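You operate a simulated robot arm through the tools that you are given. There is no shell and no other tool. Be economical: measure what you need, move in short steps, check, and stop when the job is done.

Carry out the task below with a simulated robot arm. There is one attempt and no reset: what you move stays moved.

JOB
Stand the yellow screw pin from the top of the rigging bench beside the reject tag. It goes on the side that lies toward x -0.7, y -0.7 (a direction in the base frame), with about 3 cm between them.
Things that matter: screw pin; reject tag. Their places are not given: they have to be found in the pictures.

Only the result counts: the job must be done as asked and must still hold three seconds after the hand-in. Knocking over, shifting, dropping, spilling or breaking anything else fails it.

ROBOT AND FRAMES
A 6-joint arm with a two-finger parallel gripper, fixed in place. Base frame: the origin is at the foot of the arm, x ahead of it, y to its left, z up; the work surface is at about z = 880. Readings come in mm, rad, newtons and seconds.
With the tool pointing down near the work surface it reaches from about 260 to 660 mm from the base axis. Its first joint turns from -1.152 to 1.152 rad. Payload 2.9 kg.
Tool frame: the origin (TCP) lies between the finger pads and is the grasp point; the fingertips stand 30 mm ahead of it; z points along the fingers, y is the line along which they close. The gripper opens to 110 mm. The fingers are 20 mm wide and 10 mm thick; the gripper's body (48 by 112 mm) begins 55 mm behind the TCP.
Orientation is told as [roll, pitch, yaw] about the base's x, y, z axes, in that order, counted from this pose: with the fingers straight down and closing along the base's y, the tool's x points along the base's -x, its y along +y and its z along -z.

CONTROLS
- The arm moves only by the tool arm_command. Its argument "series" is a list of rows, each an object (a shift or turn left out is 0, a gripper value left out holds the last) with "dp": the shift along the base's x, y, z in mm, a list of three; "spin": the turn about the base's z in rad. In form: [{"dp": [dx, dy, dz], "spin": spin}, ...]. A call has 1 to 10 rows; each row is the pose to reach, as a shift and turn from the pose commanded when the call began. "claw" is the opening, from 0 (shut) to 1 (fully open), set as the call begins (left out, the last holds). A row lasts 0.2 s, in which the tool goes at most 50 mm and 0.15 rad; a call with a longer step from one row to the next is refused whole, and so is a gripper value outside its range. Where a pose cannot be reached the arm comes as near as it can. A force on the tool above 40 N (or 10 N above the force at the start of the call, whichever is more), or a blocked arm, ends the call early, and 0.2 s more pass. The fingers move at their own pace (about 108 mm/s each) and stop on an object; they squeeze with about 40 N. The grip force told is the motor's: it shows also when the fingers shut on nothing. Time passes only in rows, and 0.2 s behind the last, so rows that repeat a pose let the fingers close. It gives the time, the measured TCP pose, the force on the tool (base axes), the opening and the grip force at its end, in the units of the frame above (readings bear some noise).
- Cameras (640 x 400 px; columns grow to the right, rows downward): "scene" is fixed at [83.9, 432.4, 1401.5]; the picture's right is [-0.72, -0.69, 0.00], its down [-0.28, 0.29, -0.92] and it looks along [0.63, -0.66, -0.40] (base axes); focal length 356 px, centre (320, 200). "wrist" rides on the gripper at [-36, 0, -57] in the tool frame; the picture's right is [0.00, -1.00, 0.00], its down [0.97, 0.00, -0.24] and it looks along [0.24, 0.00, 0.97] (tool axes); focal length 218 px, centre (320, 200).
- get_image(camera): a new picture of that camera. It takes no simulated time.
- locate(camera, pixels): for up to 12 pixels [column, row] of the newest picture of that camera ("zoom" is the newest enlarged one), the place [x, y, z] in the base frame of the surface seen there, good to about 3 mm. It takes no simulated time.
- enlarge(camera, box): a new picture of the part [left, top, right, bottom] of that camera's present view, enlarged. It takes no simulated time.
- finish_job(): hands the job in; it is judged then, once.

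Go step by step. Measure first, check grasps and placings, and put right what went wrong. The budget is 60 turns and 22 pictures, counting those below and the enlarged ones. Unless the task says otherwise, let go and move clear before handing in, and close with one line.

The tools are called after "Emit:" by a JSON object that holds its "op" and its "data". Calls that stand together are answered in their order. arm_command: Moves the arm, as the interface text tells. Its arguments: {"type":"object","properties":{"series":{"type":"array","items":{"type":"object","properties":{"dp":{"type":"array","items":{"type":"number"}},"spin":{"type":"number"}}}},"claw":{"type":"number"}},"required":["series"]} The other tools are called the same way: get_image (camera) takes a picture; locate (camera, pixels) gives the place of the surface under pixels of a picture; enlarge (camera, box) takes an enlarged picture of a part of a camera's view; finish_job () hands the job in.

At the start:

```text
clock: 0.0
tool_pos: [421.2, -263.8, 1104.6]
orientation: [0.0, 0.0, 0.001]
force: [0.0, -0.5, -0.1]
gripper_width: 109.9
grip_force: 0.0
```

scene: 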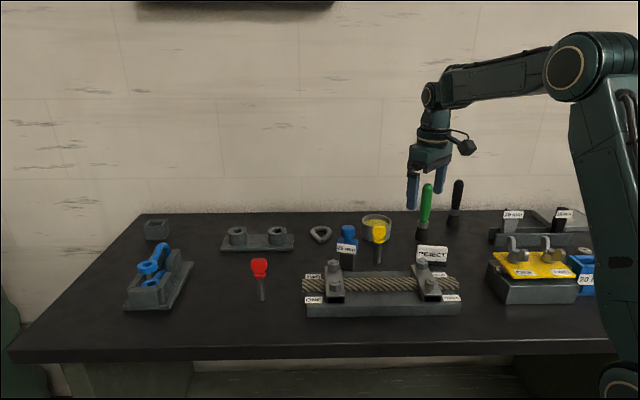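
wrist: 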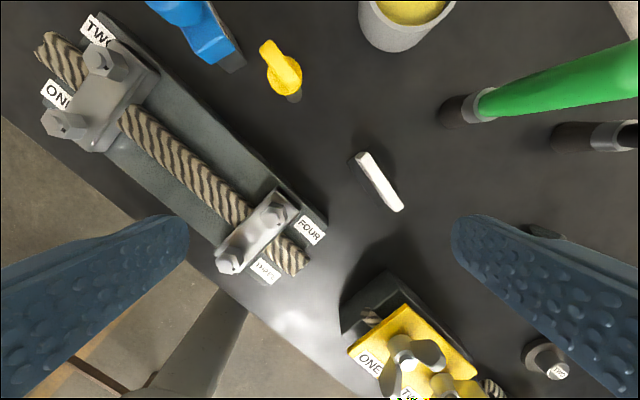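

The yellow pin shows at scene (379,235) and wrist (280,70); the reject tag at scene (432,253) and wrist (378,182). I will enlarge both views and measure.

Emit:
{"op": "enlarge", "data": {"camera": "scene", "box": [320, 200, 480, 300]}}

Emit:
{"op": "locate", "data": {"camera": "wrist", "pixels": [[267, 47], [285, 75], [293, 97], [366, 157], [397, 207], [380, 182], [355, 165], [330, 180], [320, 215], [300, 130], [230, 65], [370, 40]]}}

Emit:
{"op": "locate", "data": {"camera": "scene", "pixels": [[379, 228], [379, 240], [377, 250], [377, 260], [418, 250], [447, 253], [432, 246], [432, 262], [400, 262], [425, 265]]}}

```text
4.00 times, centred on (400, 250) of scene
```

zoom: 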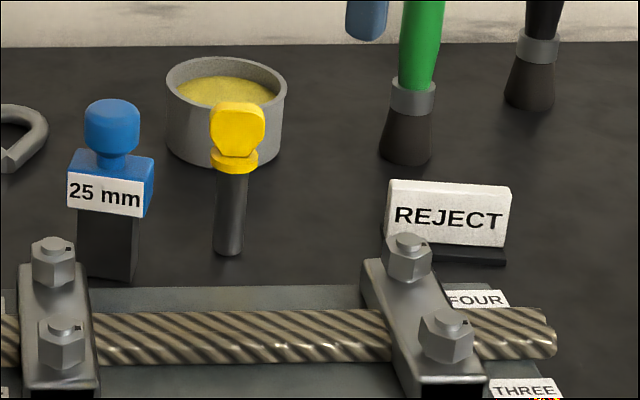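

```text
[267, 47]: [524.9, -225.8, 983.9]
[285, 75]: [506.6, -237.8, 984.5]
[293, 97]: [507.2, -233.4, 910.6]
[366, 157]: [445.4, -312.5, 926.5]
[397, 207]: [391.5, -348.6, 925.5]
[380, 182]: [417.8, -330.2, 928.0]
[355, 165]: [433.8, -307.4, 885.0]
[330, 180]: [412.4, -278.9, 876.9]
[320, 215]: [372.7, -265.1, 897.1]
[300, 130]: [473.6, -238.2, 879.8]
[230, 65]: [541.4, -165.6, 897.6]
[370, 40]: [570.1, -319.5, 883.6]
```

```text
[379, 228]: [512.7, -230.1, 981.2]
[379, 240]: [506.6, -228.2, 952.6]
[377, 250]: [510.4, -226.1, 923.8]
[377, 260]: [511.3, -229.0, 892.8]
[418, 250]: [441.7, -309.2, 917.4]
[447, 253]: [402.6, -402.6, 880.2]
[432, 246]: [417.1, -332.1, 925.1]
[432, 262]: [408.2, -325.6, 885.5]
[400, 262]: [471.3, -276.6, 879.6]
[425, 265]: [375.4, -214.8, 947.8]
```

The pin stands at about (511,-229), top about z 990; the tag centre is about (418,-330) running along (-0.83,-0.56). I will look closer at the pin's head and neighbours, and measure the target ground.

Emit:
{"op": "enlarge", "data": {"camera": "wrist", "box": [200, 0, 360, 100]}}

Emit:
{"op": "locate", "data": {"camera": "wrist", "pixels": [[343, 302], [388, 273], [420, 215], [430, 250], [455, 300], [410, 310], [470, 365], [545, 360], [460, 110], [360, 10], [210, 45], [358, 185]]}}

Emit:
{"op": "locate", "data": {"camera": "zoom", "pixels": [[245, 165], [265, 200], [300, 210], [345, 230], [350, 260], [395, 290], [415, 330], [290, 280], [330, 355], [390, 380], [380, 395], [270, 240]]}}

Emit:
{"op": "locate", "data": {"camera": "scene", "pixels": [[457, 263], [470, 262], [490, 262], [488, 285], [510, 255], [515, 238], [418, 247], [446, 249], [348, 230], [348, 250], [349, 262], [447, 264]]}}

```text
4.00 times, centred on (280, 50) of wrist
```

zoom: 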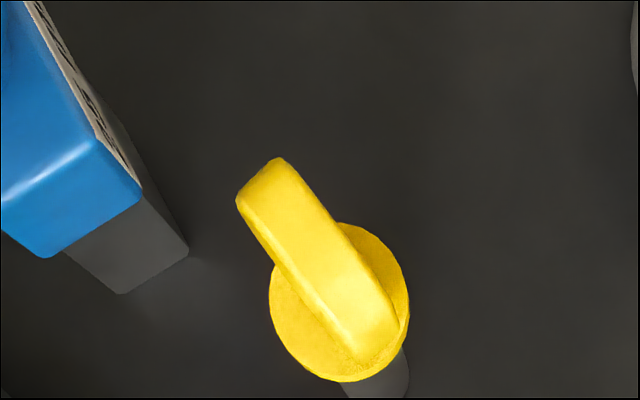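

```text
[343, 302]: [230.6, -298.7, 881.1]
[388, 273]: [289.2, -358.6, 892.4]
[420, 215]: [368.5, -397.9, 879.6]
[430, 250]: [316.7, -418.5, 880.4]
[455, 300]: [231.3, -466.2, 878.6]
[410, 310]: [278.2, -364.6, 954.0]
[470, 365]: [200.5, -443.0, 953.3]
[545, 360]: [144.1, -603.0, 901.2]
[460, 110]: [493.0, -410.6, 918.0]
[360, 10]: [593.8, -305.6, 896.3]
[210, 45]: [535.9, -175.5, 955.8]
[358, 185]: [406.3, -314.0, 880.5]
```

```text
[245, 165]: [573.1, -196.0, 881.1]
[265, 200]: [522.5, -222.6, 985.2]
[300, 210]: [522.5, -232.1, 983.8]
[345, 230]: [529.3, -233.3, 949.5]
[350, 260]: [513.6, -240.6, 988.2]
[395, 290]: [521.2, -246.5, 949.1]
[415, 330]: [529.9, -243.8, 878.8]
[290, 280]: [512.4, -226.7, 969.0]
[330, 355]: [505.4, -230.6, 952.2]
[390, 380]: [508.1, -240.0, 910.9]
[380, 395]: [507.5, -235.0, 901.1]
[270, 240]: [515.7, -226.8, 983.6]
```

```text
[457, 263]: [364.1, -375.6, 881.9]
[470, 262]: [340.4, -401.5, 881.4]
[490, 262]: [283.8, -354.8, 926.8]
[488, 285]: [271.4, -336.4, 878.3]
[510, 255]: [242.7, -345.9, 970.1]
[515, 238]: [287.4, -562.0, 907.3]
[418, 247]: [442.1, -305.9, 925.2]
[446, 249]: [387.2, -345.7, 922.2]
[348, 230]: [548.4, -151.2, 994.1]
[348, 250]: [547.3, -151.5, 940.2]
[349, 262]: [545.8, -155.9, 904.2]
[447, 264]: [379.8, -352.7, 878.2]
```

The pin's head is a thin plate running along (-0.83,-0.55), so the fingers should close across it with a spin of about +0.588. I will go above (515.5,-233) half open and check.

Emit:
{"op": "arm_command", "data": {"series": [{"dp": [24, 8, 0], "spin": 0.147}, {"dp": [48, 16, 0], "spin": 0.294}, {"dp": [72, 24, 0], "spin": 0.441}, {"dp": [94, 31, 0], "spin": 0.588}, {"dp": [94, 31, -40], "spin": 0.588}, {"dp": [94, 31, -70], "spin": 0.588}, {"dp": [94, 31, -70], "spin": 0.588}], "claw": 0.5}}

Emit:
{"op": "get_image", "data": {"camera": "wrist"}}

Emit:
{"op": "enlarge", "data": {"camera": "scene", "box": [320, 170, 480, 270]}}

```text
clock: 1.6
tool_pos: [513.3, -232.7, 1031.5]
orientation: [-0.001, 0.001, 0.589]
force: [-0.5, 0.1, 0.3]
gripper_width: 55.4
grip_force: 0.0
```

```text
17 pictures are left
```

wrist: 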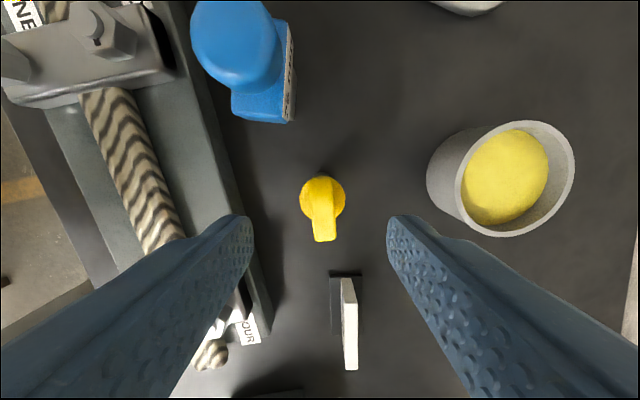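

```text
4.00 times, centred on (400, 220) of scene
```

zoom: 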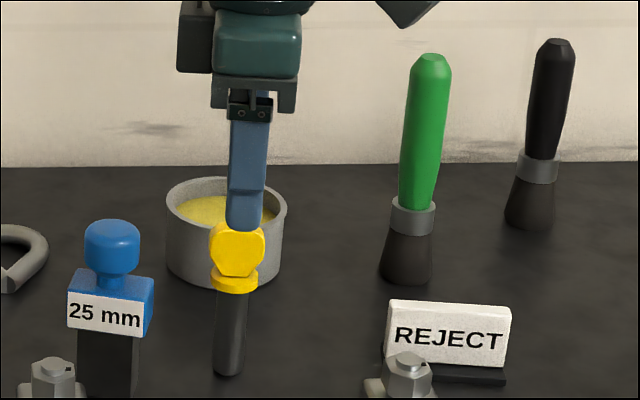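

The plate sits between the fingers near column 323, close to centred. I measure its ends before descending.

Emit:
{"op": "locate", "data": {"camera": "wrist", "pixels": [[321, 190], [323, 205], [324, 220], [325, 237], [305, 205], [341, 205], [314, 237], [336, 237], [348, 285], [351, 365], [340, 330]]}}

```text
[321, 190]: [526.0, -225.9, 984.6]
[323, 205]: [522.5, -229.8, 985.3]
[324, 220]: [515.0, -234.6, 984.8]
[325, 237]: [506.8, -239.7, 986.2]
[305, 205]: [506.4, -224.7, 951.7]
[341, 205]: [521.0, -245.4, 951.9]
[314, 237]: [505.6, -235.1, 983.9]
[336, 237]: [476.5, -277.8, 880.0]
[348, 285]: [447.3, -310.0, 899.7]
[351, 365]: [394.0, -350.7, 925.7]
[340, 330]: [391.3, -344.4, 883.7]
```

Plate centre is about (516,-233), running at about 0.62 rad. I adjust slightly, descend to TCP z≈987 (fingertips just above the collar) and close.

Emit:
{"op": "arm_command", "data": {"series": [{"dp": [2.5, -1, 0], "spin": 0.03}, {"dp": [2.5, -1, -25], "spin": 0.03}, {"dp": [2.5, -1, -44], "spin": 0.03}, {"dp": [2.5, -1, -44], "spin": 0.03}]}}

Emit:
{"op": "enlarge", "data": {"camera": "scene", "box": [320, 170, 480, 270]}}

```text
clock: 2.6
tool_pos: [517.5, -234.9, 987.0]
orientation: [0.001, 0.0, 0.618]
force: [-0.5, 0.5, -0.3]
gripper_width: 55.0
grip_force: 0.1
```

```text
4.00 times, centred on (400, 220) of scene
```

zoom: 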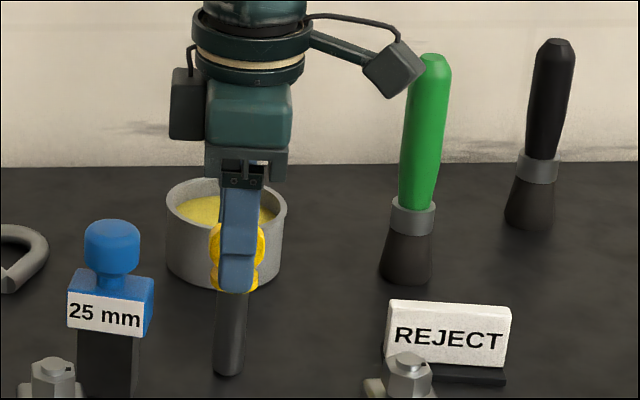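

Fingers straddle the head, centred on it. I close and let them settle.

Emit:
{"op": "arm_command", "data": {"series": [{"dp": [0, 0, 0]}, {"dp": [0, 0, 0]}, {"dp": [0, 0, 0]}], "claw": 0}}

```text
clock: 3.4
tool_pos: [517.7, -234.1, 988.5]
orientation: [0.0, 0.002, 0.618]
force: [-0.8, -0.3, -0.5]
gripper_width: 11.7
grip_force: 39.5
```

Gripped at 11.7 mm with 39.5 N. I lift 90 mm and check.

Emit:
{"op": "arm_command", "data": {"series": [{"dp": [0, 0, 20]}, {"dp": [0, 0, 55]}, {"dp": [0, 0, 90]}, {"dp": [0, 0, 90]}]}}

Emit:
{"op": "enlarge", "data": {"camera": "scene", "box": [320, 150, 480, 250]}}

```text
clock: 4.4
tool_pos: [516.9, -232.5, 1079.7]
orientation: [0.0, 0.0, 0.62]
force: [-0.4, 0.1, -2.4]
gripper_width: 11.8
grip_force: 39.9
```

```text
4.00 times, centred on (400, 200) of scene
```

zoom: 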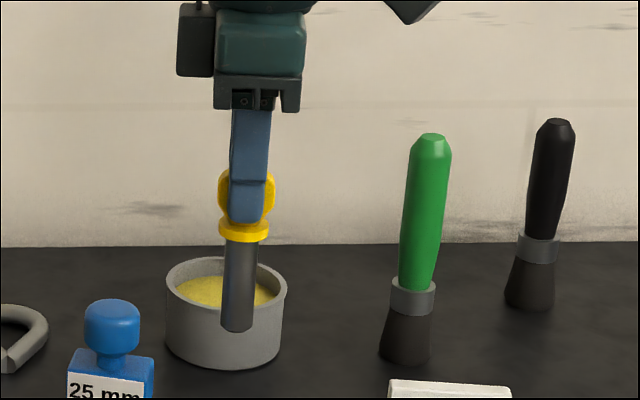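

The pin hangs upright. I carry it diagonally to above about (366,-380).

Emit:
{"op": "arm_command", "data": {"series": [{"dp": [-15, -15, 0]}, {"dp": [-37, -36, 0]}, {"dp": [-59, -57, 0]}, {"dp": [-81, -79, 0]}, {"dp": [-103, -100, 0]}, {"dp": [-125, -121, 0]}, {"dp": [-143, -139, 0]}, {"dp": [-151, -147, 0]}, {"dp": [-151, -147, 0]}]}}

Emit:
{"op": "get_image", "data": {"camera": "wrist"}}

Emit:
{"op": "get_image", "data": {"camera": "scene"}}

```text
clock: 6.4
tool_pos: [366.4, -381.6, 1081.8]
orientation: [0.001, -0.001, 0.618]
force: [-0.9, 0.6, -2.9]
gripper_width: 11.9
grip_force: 39.6
```

```text
13 pictures are left
```

wrist: 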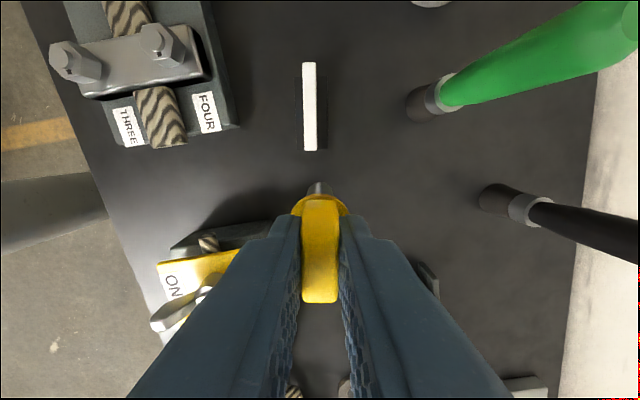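

```text
12 pictures are left
```

scene: 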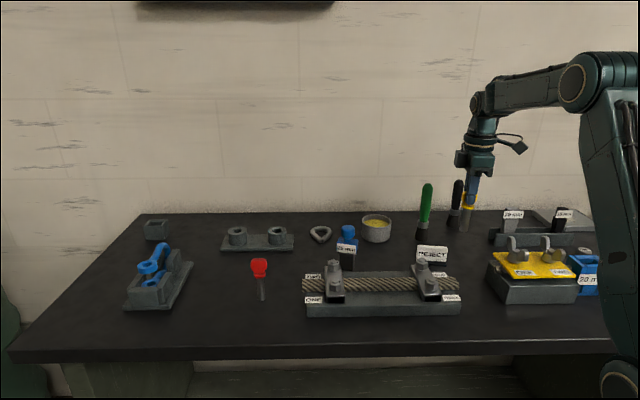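

The pin hangs over clear bench. I re-measure the tag (wrist 303-327, 62-150) from this viewpoint.

Emit:
{"op": "locate", "data": {"camera": "wrist", "pixels": [[309, 67], [309, 145], [309, 105], [324, 80], [324, 146], [298, 140], [309, 160], [299, 105], [326, 110]]}}

```text
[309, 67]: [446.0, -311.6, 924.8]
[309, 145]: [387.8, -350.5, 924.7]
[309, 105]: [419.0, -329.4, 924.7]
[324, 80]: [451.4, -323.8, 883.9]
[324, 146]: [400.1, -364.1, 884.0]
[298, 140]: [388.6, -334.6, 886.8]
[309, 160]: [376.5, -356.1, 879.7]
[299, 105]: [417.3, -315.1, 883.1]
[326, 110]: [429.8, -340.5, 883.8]
```

The tag centre (418,-330) holds, and the target at (366,-381) leaves about 3 cm to the tag's near end. I lower the pin, slowing near the bench.

Emit:
{"op": "arm_command", "data": {"series": [{"dp": [0, 0, -30]}, {"dp": [0, 0, -60]}, {"dp": [0, 0, -78]}, {"dp": [0, 0, -84]}, {"dp": [0, 0, -87]}, {"dp": [0, 0, -88]}, {"dp": [0, 0, -89]}, {"dp": [0, 0, -89]}]}}

Emit:
{"op": "enlarge", "data": {"camera": "scene", "box": [400, 190, 520, 265]}}

```text
clock: 8.2
tool_pos: [367.1, -380.8, 989.9]
orientation: [0.0, 0.001, 0.617]
force: [-0.9, -0.3, -2.2]
gripper_width: 11.6
grip_force: 40.7
```

```text
5.33 times, centred on (460, 228) of scene
```

zoom: 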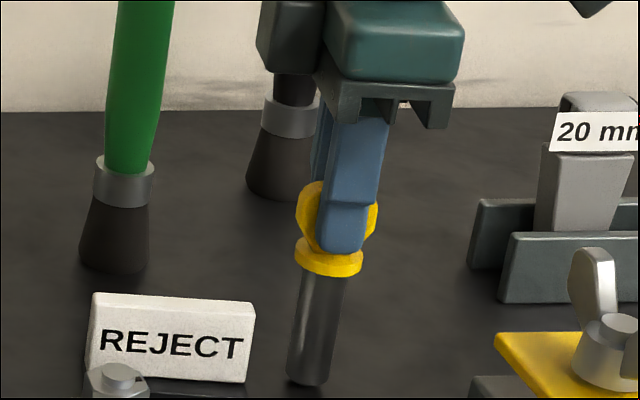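

Force still shows only the pin's weight, so it is just above the bench. I lower in 0.5–1 mm steps to find contact.

Emit:
{"op": "arm_command", "data": {"series": [{"dp": [0, 0, -0.5]}, {"dp": [0, 0, -1]}, {"dp": [0, 0, -1]}]}}

```text
clock: 9.0
tool_pos: [366.5, -382.1, 988.8]
orientation: [0.0, 0.001, 0.62]
force: [-0.3, 0.0, -1.9]
gripper_width: 11.7
grip_force: 40.0
```

Emit:
{"op": "arm_command", "data": {"series": [{"dp": [0, 0, -0.5]}, {"dp": [0, 0, -1]}, {"dp": [0, 0, -1]}]}}

```text
clock: 9.8
tool_pos: [364.9, -380.5, 988.9]
orientation: [-0.001, 0.0, 0.618]
force: [-0.4, 0.4, -2.3]
gripper_width: 11.7
grip_force: 40.3
```

Still no contact in the force (-2.3 N). I keep lowering in half-millimetre steps.

Emit:
{"op": "arm_command", "data": {"series": [{"dp": [0, 0, -0.5]}, {"dp": [0, 0, -1]}, {"dp": [0, 0, -1]}]}}

```text
clock: 10.6
tool_pos: [366.1, -381.8, 988.4]
orientation: [-0.001, 0.0, 0.618]
force: [2.0, 1.1, 4.7]
gripper_width: 11.9
grip_force: 40.3
```

The force rose to +4.7 N: the pin stands on the bench. I open the fingers in place.

Emit:
{"op": "arm_command", "data": {"series": [{"dp": [0, 0, 0]}, {"dp": [0, 0, 0]}, {"dp": [0, 0, 0]}], "claw": 0.5}}

Emit:
{"op": "get_image", "data": {"camera": "wrist"}}

```text
clock: 11.4
tool_pos: [364.7, -382.0, 986.4]
orientation: [-0.001, 0.0, 0.618]
force: [0.1, 0.5, -0.8]
gripper_width: 55.2
grip_force: 0.0
```

```text
10 pictures are left
```

wrist: 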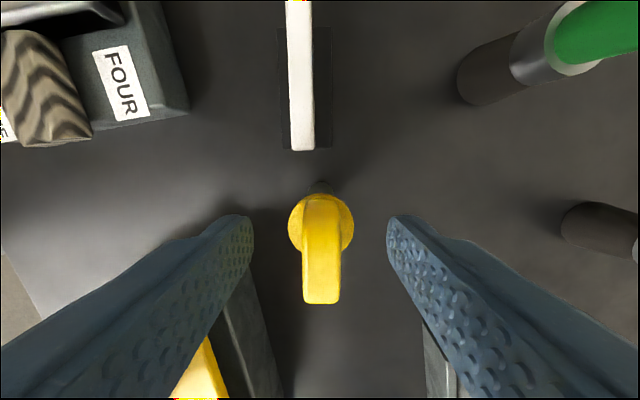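

The pin stands free and upright between the open fingers. I rise straight up and check.

Emit:
{"op": "arm_command", "data": {"series": [{"dp": [0, 0, 15]}, {"dp": [0, 0, 45]}, {"dp": [0, 0, 90]}, {"dp": [0, 0, 130]}, {"dp": [0, 0, 130]}]}}

Emit:
{"op": "enlarge", "data": {"camera": "scene", "box": [400, 190, 520, 265]}}

Emit:
{"op": "get_image", "data": {"camera": "wrist"}}

```text
clock: 12.6
tool_pos: [365.9, -382.4, 1118.2]
orientation: [0.001, 0.001, 0.617]
force: [0.1, -0.5, -0.6]
gripper_width: 55.0
grip_force: 0.0
```

```text
5.33 times, centred on (460, 228) of scene
```

zoom: 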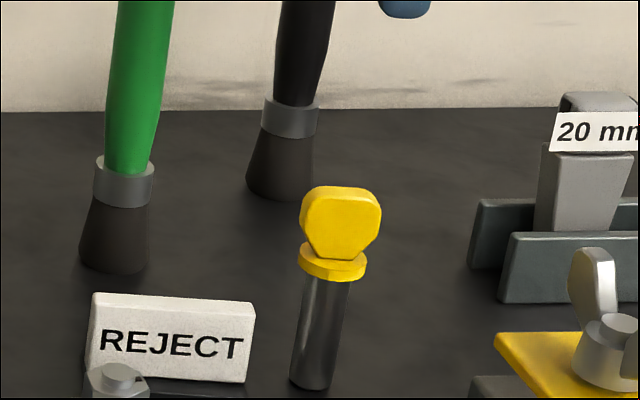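

```text
8 pictures are left
```

wrist: 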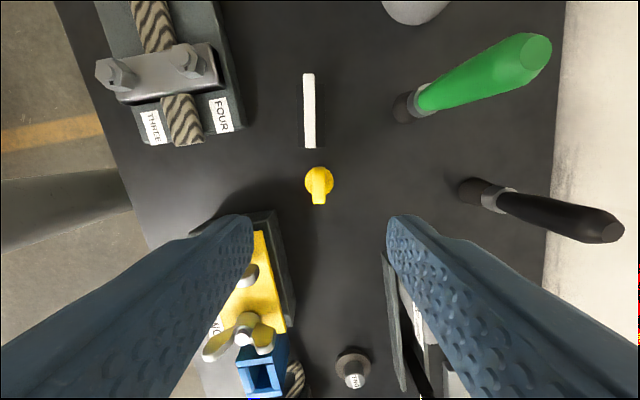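

Emit:
{"op": "locate", "data": {"camera": "zoom", "pixels": [[312, 375], [320, 320], [340, 200], [332, 265], [240, 372]]}}

Emit:
{"op": "locate", "data": {"camera": "wrist", "pixels": [[319, 173], [319, 200], [308, 182], [330, 182], [309, 145]]}}

```text
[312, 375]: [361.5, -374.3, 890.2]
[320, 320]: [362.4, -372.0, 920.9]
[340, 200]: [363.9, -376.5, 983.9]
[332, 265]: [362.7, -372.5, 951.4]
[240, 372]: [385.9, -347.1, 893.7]
```

```text
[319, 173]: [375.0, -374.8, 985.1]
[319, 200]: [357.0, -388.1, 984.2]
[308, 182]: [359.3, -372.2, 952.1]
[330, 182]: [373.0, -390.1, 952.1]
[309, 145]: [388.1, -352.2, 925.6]
```

The pin stands upright at about (366,-380), roughly 3 cm off the tag's near end on the asked side. The tag has not moved and the gripper is clear, so I hand in.

Emit:
{"op": "finish_job", "data": {}}

```text
The job is handed in.
```

The yellow screw pin is standing beside the reject tag on the (-0.7, -0.7) side, with about 3 cm between them; nothing else was touched, and the job is handed in.
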